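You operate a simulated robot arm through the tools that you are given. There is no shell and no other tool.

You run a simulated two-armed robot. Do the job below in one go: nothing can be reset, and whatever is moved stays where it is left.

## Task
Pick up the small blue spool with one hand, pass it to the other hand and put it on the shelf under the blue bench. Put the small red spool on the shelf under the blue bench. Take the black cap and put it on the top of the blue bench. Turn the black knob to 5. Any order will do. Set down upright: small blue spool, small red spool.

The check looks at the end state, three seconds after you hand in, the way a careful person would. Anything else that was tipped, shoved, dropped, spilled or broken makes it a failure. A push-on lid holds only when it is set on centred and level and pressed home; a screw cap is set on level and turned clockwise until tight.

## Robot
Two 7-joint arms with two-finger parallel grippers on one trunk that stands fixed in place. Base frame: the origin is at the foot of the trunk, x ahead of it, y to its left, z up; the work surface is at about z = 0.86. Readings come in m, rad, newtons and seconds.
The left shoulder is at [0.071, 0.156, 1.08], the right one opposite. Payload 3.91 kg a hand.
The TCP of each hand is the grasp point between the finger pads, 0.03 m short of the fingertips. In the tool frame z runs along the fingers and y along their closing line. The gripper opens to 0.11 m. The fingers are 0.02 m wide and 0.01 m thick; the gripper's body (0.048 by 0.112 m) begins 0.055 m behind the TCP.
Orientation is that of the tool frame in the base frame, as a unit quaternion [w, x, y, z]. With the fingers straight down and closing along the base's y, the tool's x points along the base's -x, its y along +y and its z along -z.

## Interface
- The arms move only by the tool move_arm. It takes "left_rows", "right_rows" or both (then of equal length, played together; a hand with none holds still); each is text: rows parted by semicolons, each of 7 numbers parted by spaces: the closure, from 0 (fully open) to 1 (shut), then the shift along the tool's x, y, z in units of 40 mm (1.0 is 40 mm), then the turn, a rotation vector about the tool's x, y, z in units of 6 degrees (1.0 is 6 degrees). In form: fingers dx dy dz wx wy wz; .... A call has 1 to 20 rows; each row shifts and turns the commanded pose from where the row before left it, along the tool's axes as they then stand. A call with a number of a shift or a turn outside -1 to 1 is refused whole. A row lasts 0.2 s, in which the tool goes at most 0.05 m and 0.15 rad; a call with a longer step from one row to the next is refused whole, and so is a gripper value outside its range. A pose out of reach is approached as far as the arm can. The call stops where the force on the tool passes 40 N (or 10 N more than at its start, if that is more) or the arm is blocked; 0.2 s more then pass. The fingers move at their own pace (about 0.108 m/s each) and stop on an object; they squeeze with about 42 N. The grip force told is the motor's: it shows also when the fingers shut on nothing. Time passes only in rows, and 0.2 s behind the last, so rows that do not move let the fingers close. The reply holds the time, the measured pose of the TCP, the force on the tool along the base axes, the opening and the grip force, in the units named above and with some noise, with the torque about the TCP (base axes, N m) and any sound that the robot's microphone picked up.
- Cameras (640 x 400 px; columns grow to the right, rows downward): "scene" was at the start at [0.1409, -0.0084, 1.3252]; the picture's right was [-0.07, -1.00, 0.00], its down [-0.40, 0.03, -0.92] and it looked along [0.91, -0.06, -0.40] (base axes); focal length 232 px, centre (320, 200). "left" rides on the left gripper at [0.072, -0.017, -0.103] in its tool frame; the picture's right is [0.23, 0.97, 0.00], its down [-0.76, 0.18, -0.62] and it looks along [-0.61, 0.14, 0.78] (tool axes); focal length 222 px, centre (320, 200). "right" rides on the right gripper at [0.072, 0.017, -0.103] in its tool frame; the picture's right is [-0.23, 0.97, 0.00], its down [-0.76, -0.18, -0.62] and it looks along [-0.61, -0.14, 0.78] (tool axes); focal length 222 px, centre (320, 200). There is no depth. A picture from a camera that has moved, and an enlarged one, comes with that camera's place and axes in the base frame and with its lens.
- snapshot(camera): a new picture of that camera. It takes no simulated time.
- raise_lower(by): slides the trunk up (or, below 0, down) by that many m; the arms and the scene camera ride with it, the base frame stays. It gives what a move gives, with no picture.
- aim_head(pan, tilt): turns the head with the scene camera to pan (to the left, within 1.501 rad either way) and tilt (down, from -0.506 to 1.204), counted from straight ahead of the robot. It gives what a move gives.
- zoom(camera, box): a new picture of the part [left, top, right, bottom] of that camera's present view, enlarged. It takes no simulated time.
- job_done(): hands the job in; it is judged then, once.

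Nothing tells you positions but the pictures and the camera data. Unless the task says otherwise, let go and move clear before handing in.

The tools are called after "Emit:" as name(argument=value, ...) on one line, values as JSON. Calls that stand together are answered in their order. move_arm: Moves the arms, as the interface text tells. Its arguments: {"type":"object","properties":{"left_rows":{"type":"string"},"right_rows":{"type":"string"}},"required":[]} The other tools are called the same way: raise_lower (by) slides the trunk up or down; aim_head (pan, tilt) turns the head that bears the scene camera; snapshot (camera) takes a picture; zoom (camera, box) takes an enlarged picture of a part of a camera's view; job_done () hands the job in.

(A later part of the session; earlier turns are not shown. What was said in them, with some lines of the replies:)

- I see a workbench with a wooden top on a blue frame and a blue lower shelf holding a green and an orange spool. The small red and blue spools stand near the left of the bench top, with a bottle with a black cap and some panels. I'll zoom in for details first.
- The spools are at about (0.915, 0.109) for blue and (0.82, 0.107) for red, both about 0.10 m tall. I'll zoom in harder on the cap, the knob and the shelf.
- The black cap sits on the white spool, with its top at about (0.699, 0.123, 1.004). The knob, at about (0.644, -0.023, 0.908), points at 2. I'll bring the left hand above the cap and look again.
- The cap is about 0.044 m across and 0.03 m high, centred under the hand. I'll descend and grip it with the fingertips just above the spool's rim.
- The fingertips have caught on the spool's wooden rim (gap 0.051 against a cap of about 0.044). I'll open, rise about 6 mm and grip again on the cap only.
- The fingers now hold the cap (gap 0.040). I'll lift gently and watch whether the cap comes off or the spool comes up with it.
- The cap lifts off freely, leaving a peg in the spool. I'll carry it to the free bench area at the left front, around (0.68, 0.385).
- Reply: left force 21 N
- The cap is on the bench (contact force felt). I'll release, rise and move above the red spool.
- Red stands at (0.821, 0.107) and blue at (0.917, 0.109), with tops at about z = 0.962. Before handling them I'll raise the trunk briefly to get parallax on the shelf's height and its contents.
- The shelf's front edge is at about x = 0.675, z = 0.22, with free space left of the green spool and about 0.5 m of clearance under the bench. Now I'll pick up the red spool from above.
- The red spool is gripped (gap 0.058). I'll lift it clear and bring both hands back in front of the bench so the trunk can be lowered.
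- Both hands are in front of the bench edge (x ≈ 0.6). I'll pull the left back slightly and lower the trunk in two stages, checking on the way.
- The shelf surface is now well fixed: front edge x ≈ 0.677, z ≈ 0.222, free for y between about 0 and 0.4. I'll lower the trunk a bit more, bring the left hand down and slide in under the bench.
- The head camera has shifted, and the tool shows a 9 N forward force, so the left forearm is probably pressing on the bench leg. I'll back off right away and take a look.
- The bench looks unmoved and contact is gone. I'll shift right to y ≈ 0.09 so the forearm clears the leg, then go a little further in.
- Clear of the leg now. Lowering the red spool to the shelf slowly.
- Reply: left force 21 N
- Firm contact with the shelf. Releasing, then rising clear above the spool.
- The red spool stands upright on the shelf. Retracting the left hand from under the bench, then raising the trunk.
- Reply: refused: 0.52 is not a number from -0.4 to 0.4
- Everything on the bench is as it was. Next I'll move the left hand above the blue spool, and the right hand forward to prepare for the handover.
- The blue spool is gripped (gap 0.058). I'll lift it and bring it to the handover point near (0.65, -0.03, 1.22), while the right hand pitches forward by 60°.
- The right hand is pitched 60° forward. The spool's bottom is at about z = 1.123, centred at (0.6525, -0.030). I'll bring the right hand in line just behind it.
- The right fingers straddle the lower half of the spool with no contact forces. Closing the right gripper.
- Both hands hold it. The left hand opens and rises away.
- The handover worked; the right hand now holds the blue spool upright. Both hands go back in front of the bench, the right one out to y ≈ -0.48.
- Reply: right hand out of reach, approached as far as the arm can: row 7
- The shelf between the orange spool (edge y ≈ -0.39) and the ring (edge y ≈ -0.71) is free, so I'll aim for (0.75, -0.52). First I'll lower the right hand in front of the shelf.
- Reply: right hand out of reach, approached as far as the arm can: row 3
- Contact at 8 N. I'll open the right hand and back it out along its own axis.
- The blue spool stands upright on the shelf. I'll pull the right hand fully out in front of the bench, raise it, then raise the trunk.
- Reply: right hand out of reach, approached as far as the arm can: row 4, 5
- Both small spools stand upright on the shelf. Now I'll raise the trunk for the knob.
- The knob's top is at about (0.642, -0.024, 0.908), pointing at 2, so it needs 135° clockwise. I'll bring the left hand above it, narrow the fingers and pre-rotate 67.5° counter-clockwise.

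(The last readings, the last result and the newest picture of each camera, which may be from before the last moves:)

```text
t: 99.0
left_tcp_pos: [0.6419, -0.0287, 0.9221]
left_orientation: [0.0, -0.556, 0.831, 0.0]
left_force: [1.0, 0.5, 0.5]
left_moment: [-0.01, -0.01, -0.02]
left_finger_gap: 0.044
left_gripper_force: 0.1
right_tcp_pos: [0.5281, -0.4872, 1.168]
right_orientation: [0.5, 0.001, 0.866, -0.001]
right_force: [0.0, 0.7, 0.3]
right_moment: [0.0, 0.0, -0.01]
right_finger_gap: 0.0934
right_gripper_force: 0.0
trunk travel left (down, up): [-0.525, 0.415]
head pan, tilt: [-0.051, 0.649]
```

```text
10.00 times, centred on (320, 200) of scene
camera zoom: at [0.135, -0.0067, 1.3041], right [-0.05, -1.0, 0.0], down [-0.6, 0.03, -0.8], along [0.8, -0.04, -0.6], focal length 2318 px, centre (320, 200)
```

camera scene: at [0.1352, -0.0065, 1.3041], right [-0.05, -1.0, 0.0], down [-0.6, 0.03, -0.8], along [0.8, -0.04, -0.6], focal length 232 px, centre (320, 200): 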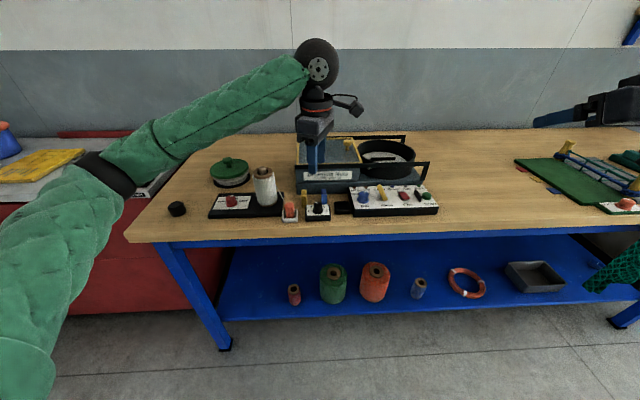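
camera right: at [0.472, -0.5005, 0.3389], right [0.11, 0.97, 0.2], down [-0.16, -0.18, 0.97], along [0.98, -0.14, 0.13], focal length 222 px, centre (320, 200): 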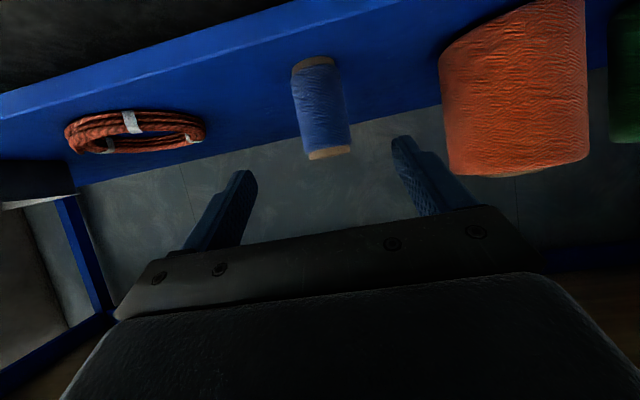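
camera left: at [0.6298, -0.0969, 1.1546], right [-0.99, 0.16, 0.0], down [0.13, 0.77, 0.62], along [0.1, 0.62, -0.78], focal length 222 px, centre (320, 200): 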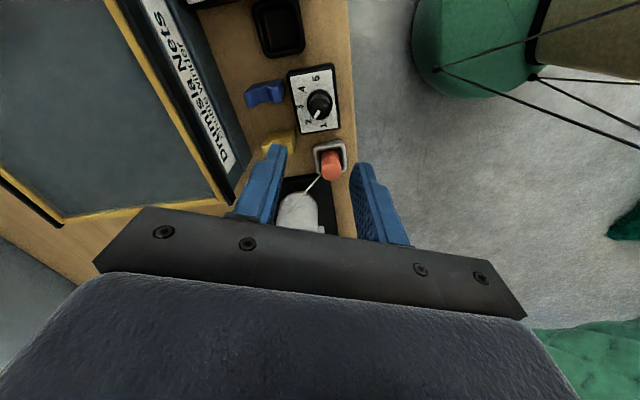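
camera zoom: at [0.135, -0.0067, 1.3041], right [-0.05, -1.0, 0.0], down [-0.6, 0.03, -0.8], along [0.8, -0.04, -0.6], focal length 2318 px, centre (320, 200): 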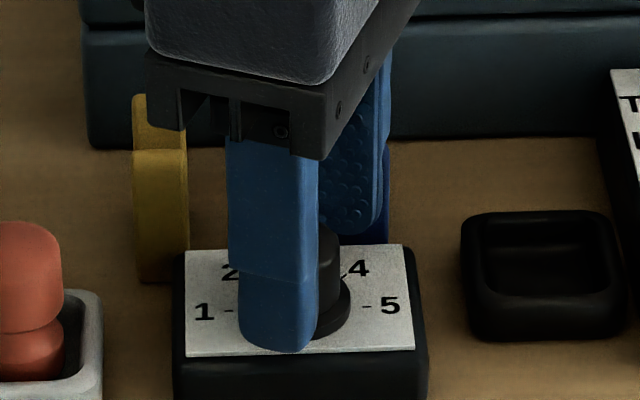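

The knob is centred between the fingers. Closing on it.

Emit:
move_arm(left_rows="0.8 0 0 0 0 0 0;1 0 0 0 0 0 0;1 0 0 0 0 0 0")

Emit:
zoom(camera="left", box=[240, 80, 400, 220])

```text
t: 99.8
left_tcp_pos: [0.6404, -0.0276, 0.9222]
left_orientation: [0.0, -0.554, 0.832, 0.0]
left_force: [-18.2, 6.9, -5.5]
left_moment: [0.3, 0.55, 0.08]
left_finger_gap: 0.0235
left_gripper_force: 44.5
right_tcp_pos: [0.5275, -0.4861, 1.1689]
right_orientation: [0.5, 0.0, 0.866, 0.0]
right_force: [-0.6, -0.5, 0.1]
right_moment: [-0.02, -0.01, -0.04]
right_finger_gap: 0.0935
right_gripper_force: 0.1
trunk travel left (down, up): [-0.525, 0.415]
head pan, tilt: [-0.051, 0.649]
```

```text
2.86 times, centred on (320, 150) of left
camera zoom: at [0.6284, -0.1019, 1.0259], right [-0.99, 0.16, 0.0], down [0.13, 0.77, 0.62], along [0.1, 0.62, -0.78], focal length 635 px, centre (320, 343)
```

zoom: 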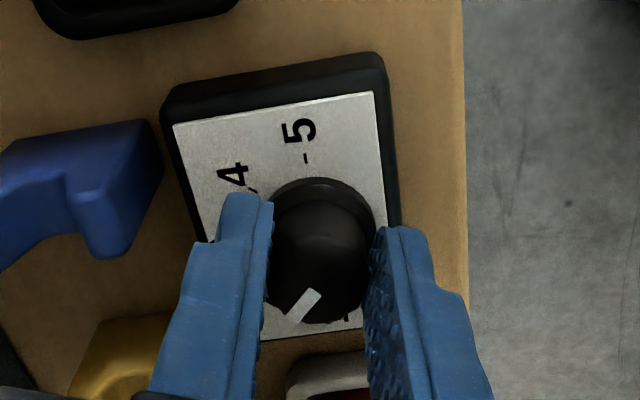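

Emit:
move_arm(left_rows="1 0 0.04 0 0 0 0;1 0 0 0 0 0 0")

```text
t: 100.4
left_tcp_pos: [0.6409, -0.0274, 0.922]
left_orientation: [0.0, -0.556, 0.831, -0.001]
left_force: [-3.7, 1.0, -8.1]
left_moment: [0.13, -0.02, 0.04]
left_finger_gap: 0.0233
left_gripper_force: 44.3
right_tcp_pos: [0.5302, -0.4872, 1.1677]
right_orientation: [0.5, 0.001, 0.866, 0.0]
right_force: [-1.1, 0.0, -0.4]
right_moment: [0.02, 0.0, 0.0]
right_finger_gap: 0.0935
right_gripper_force: 0.1
trunk travel left (down, up): [-0.525, 0.415]
head pan, tilt: [-0.051, 0.649]
```

Emit:
move_arm(left_rows="1 0 0 0 0 0 0.7;1 0 0 0 0 0 0.7;1 0 0 0 0 0 0.7;1 0 0 0 0 0 0.7;1 0 0 0 0 0 0")

Emit:
zoom(camera="left", box=[240, 80, 400, 220])

```text
t: 101.7
left_tcp_pos: [0.6391, -0.0273, 0.9238]
left_orientation: [0.002, -0.429, 0.903, 0.0]
left_force: [1.0, 3.5, -2.7]
left_moment: [-0.36, 0.48, 0.03]
left_finger_gap: 0.0233
left_gripper_force: 44.9
right_tcp_pos: [0.5257, -0.4889, 1.17]
right_orientation: [0.501, 0.0, 0.865, 0.0]
right_force: [-0.6, 0.2, -0.5]
right_moment: [0.0, 0.05, -0.03]
right_finger_gap: 0.0934
right_gripper_force: 0.1
trunk travel left (down, up): [-0.525, 0.415]
head pan, tilt: [-0.051, 0.649]
stopped in row 5 (left hand): the force on the tool passed its limit at 41 N (the readings are from after the stop); the commanded pose is now the measured one
```

```text
2.86 times, centred on (320, 150) of left
camera zoom: at [0.6065, -0.0949, 1.027], right [-0.9, 0.44, 0.0], down [0.34, 0.7, 0.63], along [0.28, 0.56, -0.78], focal length 635 px, centre (320, 343)
```

zoom: 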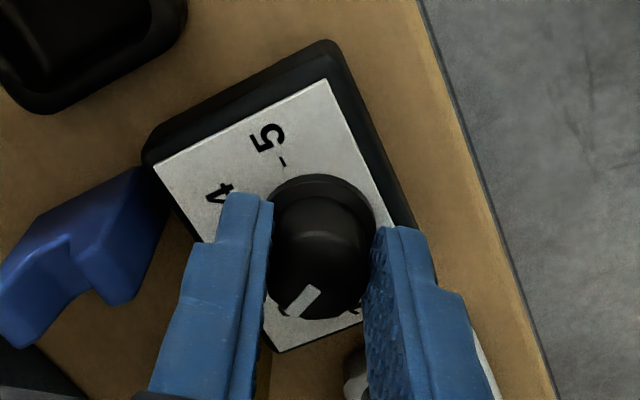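

The knob turns with the hand (17° so far), but strain built up because the hand sat a few mm off the knob's axis. I'll open slightly, recentre toward (0.6425, -0.024) and grip again.

Emit:
move_arm(left_rows="0.65 0 0 0 0 0 0;0.65 0 0 0 0 0 0;0.65 -0.11 -0.01 0.03 0 0 0;0.65 0 0 0 0 0 0")

Emit:
zoom(camera="left", box=[240, 80, 400, 220])

```text
t: 102.7
left_tcp_pos: [0.6418, -0.0255, 0.9242]
left_orientation: [0.003, -0.428, 0.904, 0.0]
left_force: [-0.6, -0.5, -0.6]
left_moment: [0.02, 0.01, 0.0]
left_finger_gap: 0.0383
left_gripper_force: 0.1
right_tcp_pos: [0.5262, -0.4893, 1.1708]
right_orientation: [0.501, 0.002, 0.865, 0.0]
right_force: [0.4, 0.6, 0.1]
right_moment: [-0.02, -0.02, -0.03]
right_finger_gap: 0.0936
right_gripper_force: 0.0
trunk travel left (down, up): [-0.525, 0.415]
head pan, tilt: [-0.051, 0.649]
```

```text
2.86 times, centred on (320, 150) of left
camera zoom: at [0.6087, -0.0937, 1.0269], right [-0.9, 0.44, 0.0], down [0.34, 0.7, 0.63], along [0.28, 0.56, -0.78], focal length 635 px, centre (320, 343)
```

zoom: 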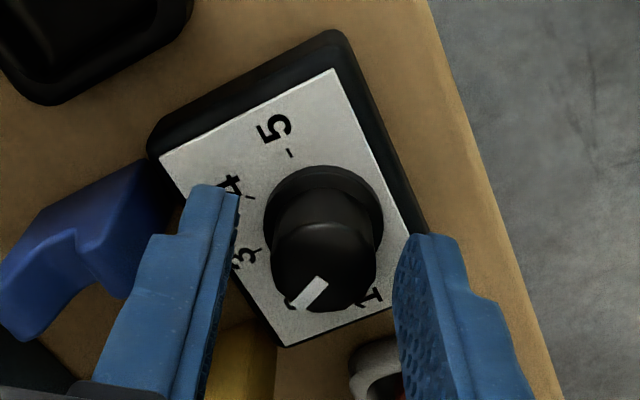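

Emit:
move_arm(left_rows="1 0 0 0 0 0 0;1 0 0 0 0 0 0;1 0 0 0 0 0 0")

```text
t: 103.5
left_tcp_pos: [0.6416, -0.0244, 0.9229]
left_orientation: [0.002, -0.428, 0.904, -0.001]
left_force: [-12.6, -0.7, 22.1]
left_moment: [0.79, -0.15, 0.05]
left_finger_gap: 0.0233
left_gripper_force: 44.6
right_tcp_pos: [0.5249, -0.4872, 1.1698]
right_orientation: [0.502, 0.001, 0.865, 0.0]
right_force: [0.5, 0.3, 0.0]
right_moment: [0.02, -0.01, -0.03]
right_finger_gap: 0.0934
right_gripper_force: 0.0
trunk travel left (down, up): [-0.525, 0.415]
head pan, tilt: [-0.051, 0.649]
```

Emit:
move_arm(left_rows="1 0.025 0.025 -0.05 0 0 0;1 0 0 0 0 0 0")

```text
t: 104.1
left_tcp_pos: [0.6421, -0.0253, 0.9224]
left_orientation: [0.002, -0.431, 0.903, 0.002]
left_force: [5.3, -3.1, -6.8]
left_moment: [-0.32, 0.23, 0.02]
left_finger_gap: 0.0231
left_gripper_force: 45.3
right_tcp_pos: [0.5255, -0.4884, 1.1686]
right_orientation: [0.502, 0.001, 0.865, 0.001]
right_force: [0.4, 0.1, 0.1]
right_moment: [-0.03, 0.03, 0.01]
right_finger_gap: 0.0933
right_gripper_force: 0.0
trunk travel left (down, up): [-0.525, 0.415]
head pan, tilt: [-0.051, 0.649]
stopped in row 2 (left hand): the force on the tool passed its limit at 44 N (the readings are from after the stop); the commanded pose is now the measured one
```

Emit:
move_arm(left_rows="1 0 0 0 0 0 0.6;1 0 0 0 0 0 0.6;1 0 0 0 0 0 0.6")

```text
t: 104.9
left_tcp_pos: [0.6406, -0.0247, 0.9212]
left_orientation: [0.002, -0.343, 0.94, 0.001]
left_force: [4.2, -20.0, -20.3]
left_moment: [-0.23, -0.53, -0.03]
left_finger_gap: 0.0231
left_gripper_force: 44.9
right_tcp_pos: [0.5247, -0.4892, 1.1688]
right_orientation: [0.501, 0.0, 0.865, 0.002]
right_force: [0.1, -0.3, 0.8]
right_moment: [0.04, 0.01, 0.0]
right_finger_gap: 0.093
right_gripper_force: 0.0
trunk travel left (down, up): [-0.525, 0.415]
head pan, tilt: [-0.051, 0.649]
```

Emit:
move_arm(left_rows="1 0.011 -0.013 0.017 0 0 0;1 0 0 0 0 0 0.6;1 0 0 0 0 0 0.6")

```text
t: 105.7
left_tcp_pos: [0.6402, -0.0254, 0.9225]
left_orientation: [0.002, -0.282, 0.959, 0.0]
left_force: [0.2, -11.6, -6.1]
left_moment: [-0.29, -0.07, -0.01]
left_finger_gap: 0.0231
left_gripper_force: 45.1
right_tcp_pos: [0.5247, -0.4891, 1.1703]
right_orientation: [0.501, 0.002, 0.865, 0.0]
right_force: [1.0, 0.3, -0.5]
right_moment: [-0.03, 0.03, -0.01]
right_finger_gap: 0.0936
right_gripper_force: 0.1
trunk travel left (down, up): [-0.525, 0.415]
head pan, tilt: [-0.051, 0.649]
```

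Emit:
move_arm(left_rows="1 0.01 -0.015 0.005 0 0 0.5;1 0 0 0 0 0 0.6;1 0 0 0 0 0 0.6")

Emit:
zoom(camera="left", box=[240, 80, 400, 220])

```text
t: 106.5
left_tcp_pos: [0.6401, -0.0244, 0.9224]
left_orientation: [0.002, -0.195, 0.981, 0.001]
left_force: [-3.0, 2.3, -2.5]
left_moment: [0.1, -0.01, 0.0]
left_finger_gap: 0.0232
left_gripper_force: 44.9
right_tcp_pos: [0.525, -0.488, 1.1694]
right_orientation: [0.501, 0.0, 0.865, 0.001]
right_force: [-0.7, 0.4, 0.2]
right_moment: [0.01, -0.02, 0.01]
right_finger_gap: 0.0934
right_gripper_force: 0.0
trunk travel left (down, up): [-0.525, 0.415]
head pan, tilt: [-0.051, 0.649]
```

```text
2.86 times, centred on (320, 150) of left
camera zoom: at [0.5801, -0.0691, 1.0267], right [-0.58, 0.81, 0.0], down [0.63, 0.46, 0.63], along [0.51, 0.37, -0.78], focal length 635 px, centre (320, 343)
```

zoom: 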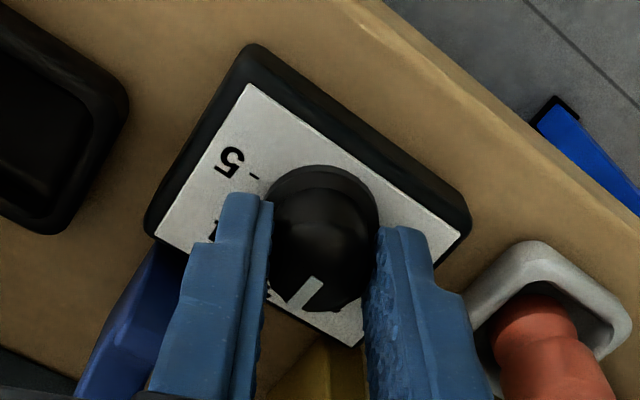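

45° turned, with the knob following cleanly at low force. Continuing clockwise.

Emit:
move_arm(left_rows="1 0 0 0 0 0 0.7;1 0 0 0 0 0 0.7;1 0 0 0 0 0 0.7;1 0 0 0 0 0 0.7")

```text
t: 107.5
left_tcp_pos: [0.6401, -0.0243, 0.9225]
left_orientation: [0.002, -0.051, 0.999, 0.0]
left_force: [-12.5, 13.9, 14.3]
left_moment: [0.48, -0.14, 0.01]
left_finger_gap: 0.0231
left_gripper_force: 45.2
right_tcp_pos: [0.5248, -0.4856, 1.1706]
right_orientation: [0.501, 0.0, 0.865, 0.0]
right_force: [0.0, 0.6, 0.5]
right_moment: [0.01, 0.02, 0.03]
right_finger_gap: 0.0936
right_gripper_force: 0.1
trunk travel left (down, up): [-0.525, 0.415]
head pan, tilt: [-0.051, 0.649]
```

Emit:
move_arm(left_rows="1 0.013 0.016 -0.012 0 0 0.5;1 0 0 0 0 0 0.6;1 0 0 0 0 0 0.6;1 0 0 0 0 0 0.6")

```text
t: 108.7
left_tcp_pos: [0.6409, -0.0241, 0.9241]
left_orientation: [0.002, 0.07, 0.998, -0.001]
left_force: [-4.4, 1.1, 10.8]
left_moment: [0.03, 0.27, -0.01]
left_finger_gap: 0.0233
left_gripper_force: 44.3
right_tcp_pos: [0.5256, -0.4887, 1.1698]
right_orientation: [0.502, 0.001, 0.865, 0.0]
right_force: [-0.3, 1.1, -0.4]
right_moment: [0.01, 0.01, -0.01]
right_finger_gap: 0.0937
right_gripper_force: 0.0
trunk travel left (down, up): [-0.525, 0.415]
head pan, tilt: [-0.051, 0.649]
stopped in row 4 (left hand): the force on the tool passed its limit at 40 N (the readings are from after the stop); the commanded pose is now the measured one
```

Emit:
move_arm(left_rows="1 0 0 -0.01 0 0 0.6;1 0 0 0 0 0 0.6;1 0 0 0 0 0 0.6")

Emit:
zoom(camera="left", box=[240, 80, 400, 220])

```text
t: 109.5
left_tcp_pos: [0.6407, -0.0238, 0.9219]
left_orientation: [0.002, 0.164, 0.987, 0.0]
left_force: [-4.4, 13.1, 19.9]
left_moment: [0.27, -0.66, 0.03]
left_finger_gap: 0.0231
left_gripper_force: 45.2
right_tcp_pos: [0.5259, -0.4862, 1.1705]
right_orientation: [0.502, 0.0, 0.865, 0.0]
right_force: [0.2, 0.9, 0.8]
right_moment: [0.02, 0.03, 0.01]
right_finger_gap: 0.0935
right_gripper_force: 0.1
trunk travel left (down, up): [-0.525, 0.415]
head pan, tilt: [-0.051, 0.649]
```

```text
2.86 times, centred on (320, 150) of left
camera zoom: at [0.5664, -0.0171, 1.0267], right [0.1, 1.0, 0.0], down [0.78, -0.08, 0.63], along [0.62, -0.06, -0.78], focal length 635 px, centre (320, 343)
```

zoom: 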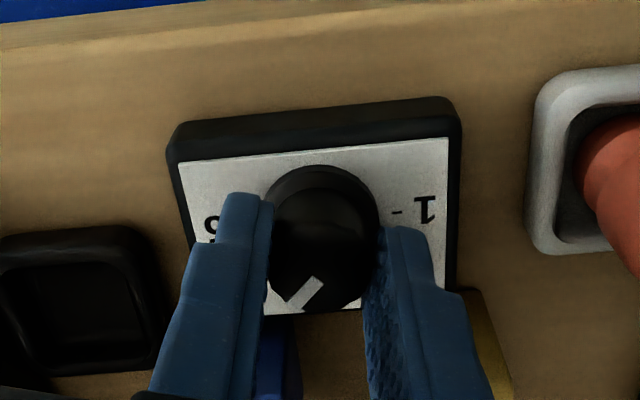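

Emit:
move_arm(left_rows="1 0.005 0.012 -0.018 0 0 0.6;1 0 0 0 0 0 0.6;1 0 0 0 0 0 0.6")

```text
t: 110.3
left_tcp_pos: [0.6404, -0.0245, 0.9214]
left_orientation: [0.001, 0.256, 0.967, 0.001]
left_force: [7.2, 8.6, 7.6]
left_moment: [0.1, -0.54, 0.02]
left_finger_gap: 0.023
left_gripper_force: 44.6
right_tcp_pos: [0.5265, -0.4864, 1.1696]
right_orientation: [0.502, 0.001, 0.865, -0.001]
right_force: [-0.6, 0.6, -0.5]
right_moment: [0.01, 0.03, 0.02]
right_finger_gap: 0.0936
right_gripper_force: 0.0
trunk travel left (down, up): [-0.525, 0.415]
head pan, tilt: [-0.051, 0.649]
```

Emit:
move_arm(left_rows="1 -0.003 0.012 -0.008 0 0 0.6;1 0 0 0 0 0 0.6;1 0 0 0 0 0 0.6")

```text
t: 111.1
left_tcp_pos: [0.6407, -0.0239, 0.9217]
left_orientation: [0.001, 0.345, 0.939, 0.0]
left_force: [11.9, 7.0, -0.6]
left_moment: [0.05, -0.64, 0.03]
left_finger_gap: 0.0233
left_gripper_force: 44.7
right_tcp_pos: [0.5261, -0.4876, 1.1684]
right_orientation: [0.502, 0.0, 0.865, 0.001]
right_force: [1.3, -0.1, 0.5]
right_moment: [0.01, 0.02, -0.04]
right_finger_gap: 0.0934
right_gripper_force: 0.0
trunk travel left (down, up): [-0.525, 0.415]
head pan, tilt: [-0.051, 0.649]
```

Emit:
move_arm(left_rows="1 -0.005 0.015 0 0 0 0.6;1 0 0 0 0 0 0.6;1 0 0 0 0 0 0.6")

Emit:
zoom(camera="left", box=[240, 80, 400, 220])

```text
t: 111.9
left_tcp_pos: [0.6408, -0.0232, 0.923]
left_orientation: [0.0, 0.432, 0.902, 0.001]
left_force: [15.6, 5.8, -10.6]
left_moment: [0.06, -0.6, 0.0]
left_finger_gap: 0.0231
left_gripper_force: 44.9
right_tcp_pos: [0.5252, -0.4887, 1.1708]
right_orientation: [0.501, 0.0, 0.865, 0.0]
right_force: [0.2, -0.3, 0.1]
right_moment: [0.02, 0.0, -0.01]
right_finger_gap: 0.0934
right_gripper_force: 0.1
trunk travel left (down, up): [-0.525, 0.415]
head pan, tilt: [-0.051, 0.649]
```

```text
2.86 times, centred on (320, 150) of left
camera zoom: at [0.5824, 0.0218, 1.0269], right [0.62, 0.79, 0.0], down [0.61, -0.48, 0.62], along [0.49, -0.38, -0.78], focal length 635 px, centre (320, 343)
```

zoom: 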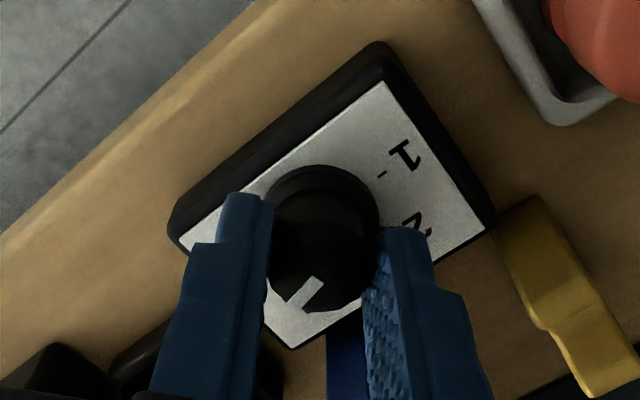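

Emit:
move_arm(left_rows="1 -0.005 0.018 0.01 0 0 0.5;1 0 0 0 0 0 0.55;1 0 0 0 0 0 0.55;1 0 0 0 0 0 0.55;1 0 0 0 0 0 0.55;1 0 0 0 0 0 0")

Emit:
zoom(camera="left", box=[240, 80, 400, 220])

Emit:
zoom(camera="scene", box=[290, 180, 350, 220])

```text
t: 113.4
left_tcp_pos: [0.6414, -0.0246, 0.9223]
left_orientation: [0.0, 0.556, 0.831, 0.001]
left_force: [-4.4, -1.3, 3.5]
left_moment: [-0.26, -0.05, 0.34]
left_finger_gap: 0.0233
left_gripper_force: 44.6
right_tcp_pos: [0.5253, -0.4881, 1.1693]
right_orientation: [0.502, 0.0, 0.865, 0.0]
right_force: [0.7, 0.0, -0.2]
right_moment: [0.0, 0.03, 0.03]
right_finger_gap: 0.0934
right_gripper_force: 0.0
trunk travel left (down, up): [-0.525, 0.415]
head pan, tilt: [-0.051, 0.649]
stopped in row 6 (left hand): the force on the tool passed its limit at 41 N (the readings are from after the stop); the commanded pose is now the measured one
```

```text
2.86 times, centred on (320, 150) of left
camera zoom: at [0.5982, 0.0363, 1.0275], right [0.81, 0.58, 0.0], down [0.45, -0.64, 0.62], along [0.36, -0.51, -0.78], focal length 635 px, centre (320, 343)
```

zoom: 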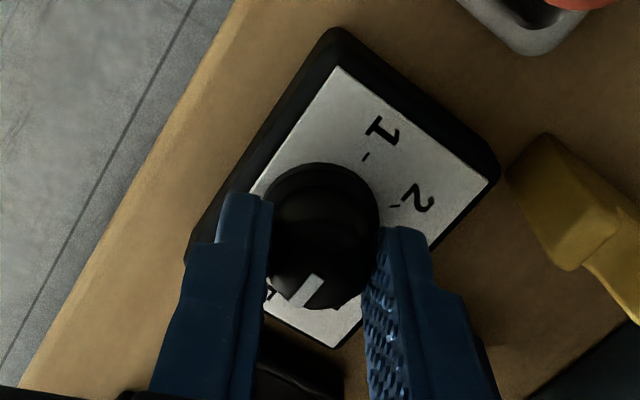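

```text
10.00 times, centred on (320, 200) of scene
camera zoom: at [0.1316, -0.0071, 1.3053], right [-0.05, -1.0, 0.0], down [-0.6, 0.03, -0.8], along [0.8, -0.04, -0.6], focal length 2318 px, centre (320, 200)
```

zoom: 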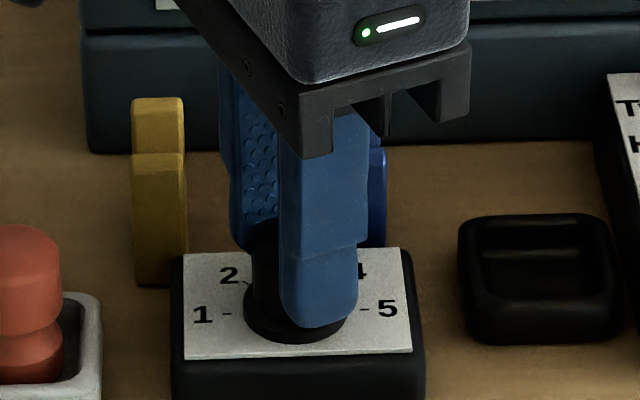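

The hand has turned the full 135°. I'll open and check the pointer.

Emit:
move_arm(left_rows="0.62 0 0 0 0 0 0;0.62 0 0 0 0 0 0;0.62 0 0 -0.5 0 0 0;0.62 0 0 -0.9 0 0 0;0.62 0 0 -1 0 0 0;0.62 0 0 -1 0 0 0")

Emit:
zoom(camera="left", box=[270, 50, 370, 150])

Emit:
zoom(camera="scene", box=[290, 180, 350, 220])

```text
t: 114.8
left_tcp_pos: [0.6445, -0.0241, 1.055]
left_orientation: [0.001, 0.556, 0.831, 0.001]
left_force: [-0.2, -0.4, 0.5]
left_moment: [0.04, -0.03, -0.02]
left_finger_gap: 0.0421
left_gripper_force: 0.1
right_tcp_pos: [0.5291, -0.488, 1.1687]
right_orientation: [0.5, 0.001, 0.866, 0.0]
right_force: [-0.4, 0.1, -0.1]
right_moment: [0.02, -0.02, 0.02]
right_finger_gap: 0.0935
right_gripper_force: 0.1
trunk travel left (down, up): [-0.525, 0.415]
head pan, tilt: [-0.051, 0.649]
```

```text
4.00 times, centred on (320, 100) of left
camera zoom: at [0.6013, 0.0347, 1.1611], right [0.81, 0.58, 0.0], down [0.46, -0.64, 0.62], along [0.36, -0.51, -0.78], focal length 888 px, centre (320, 600)
```

zoom: 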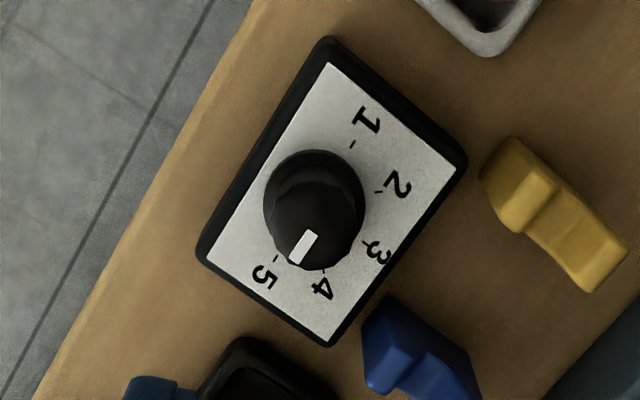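

```text
10.00 times, centred on (320, 200) of scene
camera zoom: at [0.134, -0.0071, 1.3041], right [-0.05, -1.0, 0.0], down [-0.6, 0.03, -0.8], along [0.8, -0.04, -0.6], focal length 2318 px, centre (320, 200)
```

zoom: 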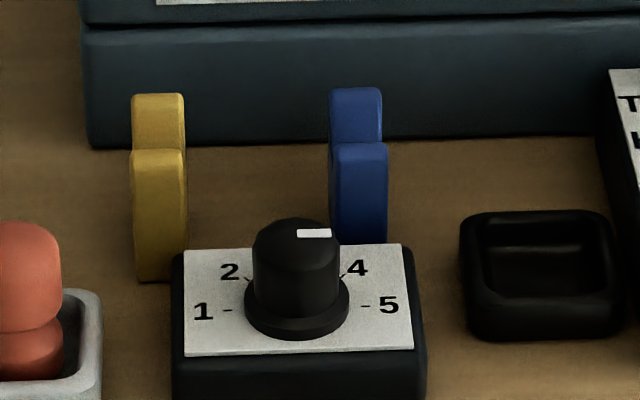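

Emit:
zoom(camera="scene", box=[308, 194, 330, 214])

Emit:
zoom(camera="left", box=[295, 75, 345, 125])

```text
16.00 times, centred on (319, 204) of scene
camera zoom: at [0.134, -0.0071, 1.3041], right [-0.05, -1.0, 0.0], down [-0.6, 0.03, -0.8], along [0.8, -0.04, -0.6], focal length 3709 px, centre (336, 136)
```

zoom: 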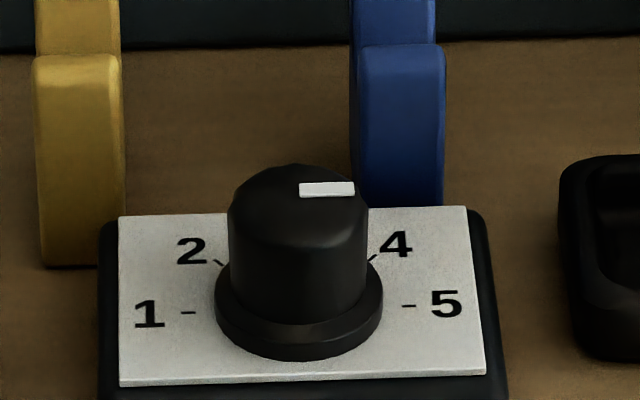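

```text
8.00 times, centred on (320, 100) of left
camera zoom: at [0.6013, 0.0347, 1.1611], right [0.81, 0.58, 0.0], down [0.46, -0.64, 0.62], along [0.36, -0.51, -0.78], focal length 1777 px, centre (320, 1000)
```

zoom: 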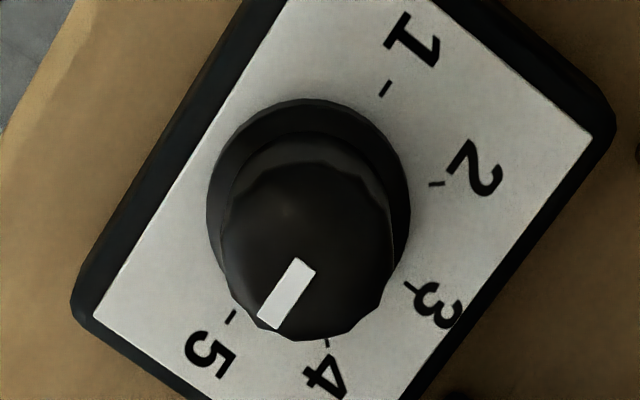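

The pointer lines up with 5 (34.4° against 34.0° for the scale axis). I'll move the hand clear and do a final check of everything.

Emit:
move_arm(left_rows="0.6 0 0 -1 0 0 0;0.6 0 0 -1 0 0 0;0.6 0.85 0.35 -0.5 0 0 0.5;0.6 0.85 0.35 -0.3 0 0 -0.5;0.6 0.85 0.35 0 0 0 0;0.6 0.85 0.35 0 0 0 0;0.6 0.85 0.35 0 0 0 0;0.6 0 0 0 0 0 0")

Emit:
snapshot(camera="scene")

Emit:
zoom(camera="scene", box=[160, 120, 460, 230])

Emit:
zoom(camera="scene", box=[260, 240, 560, 320])

Emit:
zoom(camera="scene", box=[500, 120, 640, 230])

```text
t: 116.6
left_tcp_pos: [0.6461, 0.161, 1.1701]
left_orientation: [-0.001, 0.556, 0.831, 0.001]
left_force: [-1.2, -0.8, -0.2]
left_moment: [0.05, -0.01, 0.0]
left_finger_gap: 0.044
left_gripper_force: 0.1
right_tcp_pos: [0.5283, -0.4883, 1.1677]
right_orientation: [0.499, 0.0, 0.866, 0.001]
right_force: [0.3, -0.4, 0.9]
right_moment: [0.0, 0.0, -0.01]
right_finger_gap: 0.0935
right_gripper_force: 0.1
trunk travel left (down, up): [-0.525, 0.415]
head pan, tilt: [-0.051, 0.649]
```

```text
taken
camera scene: at [0.1356, -0.0073, 1.304], right [-0.05, -1.0, 0.0], down [-0.6, 0.03, -0.8], along [0.8, -0.04, -0.61], focal length 232 px, centre (320, 200)
```

scene: 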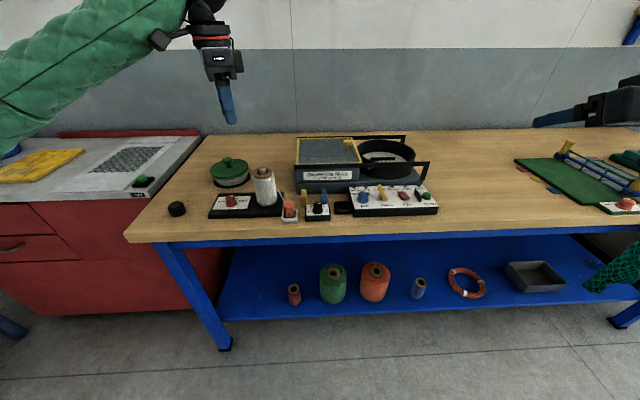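

```text
2.13 times, centred on (310, 175) of scene
camera zoom: at [0.1356, -0.0073, 1.304], right [-0.05, -1.0, 0.0], down [-0.6, 0.03, -0.8], along [0.8, -0.04, -0.61], focal length 494 px, centre (341, 253)
```

zoom: 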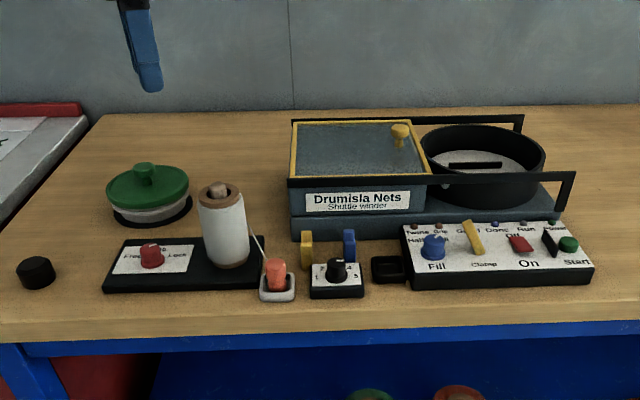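

```text
2.13 times, centred on (410, 280) of scene
camera zoom: at [0.1356, -0.0073, 1.304], right [-0.05, -1.0, 0.0], down [-0.6, 0.03, -0.8], along [0.8, -0.04, -0.61], focal length 494 px, centre (128, 29)
```

zoom: 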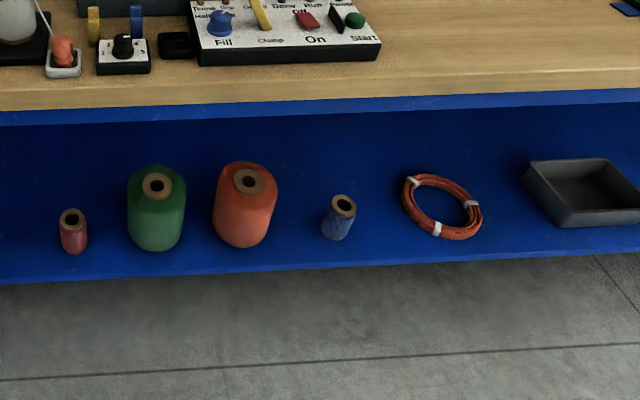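

```text
3.64 times, centred on (570, 175) of scene
camera zoom: at [0.1356, -0.0073, 1.304], right [-0.05, -1.0, 0.0], down [-0.6, 0.03, -0.8], along [0.8, -0.04, -0.61], focal length 843 px, centre (-589, 291)
```

zoom: 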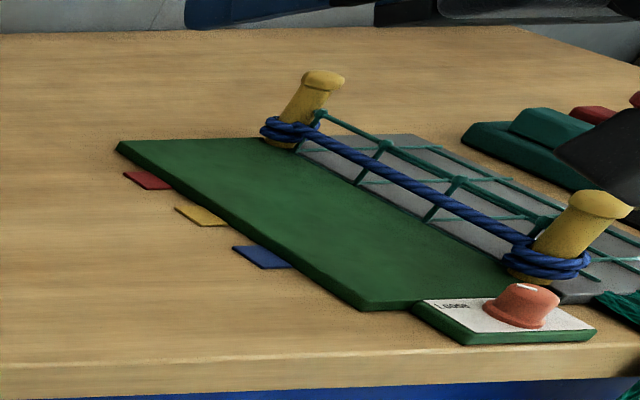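

Everything is in place: both small spools stand upright on the shelf, the black cap is on the bench top and the knob is at 5. Nothing else looks disturbed and both hands are clear, so I'm handing in.

Emit:
job_done()

```text
The job is handed in.
```

The job is handed in, and the final pictures show all four parts done:

- **Small blue spool:** the left hand picked it up and passed it to the right hand in the air. The right hand set it upright on the shelf, between the orange spool and the rope ring.
- **Small red spool:** it stands upright on the shelf, to the left of the green spool.
- **Black cap:** it was lifted off the white spool and now sits on the bench top, at the left front.
- **Black knob:** it was turned from 2 to 5, and the pointer lines up with the 5 mark.

While I was placing the red spool, the left arm pressed against something under the bench, most likely the left leg. I backed off at once, and neither the bench nor anything on the shelf looked moved afterwards.

Both hands were open and clear of everything when I handed in, and nothing else looked tipped or shifted.
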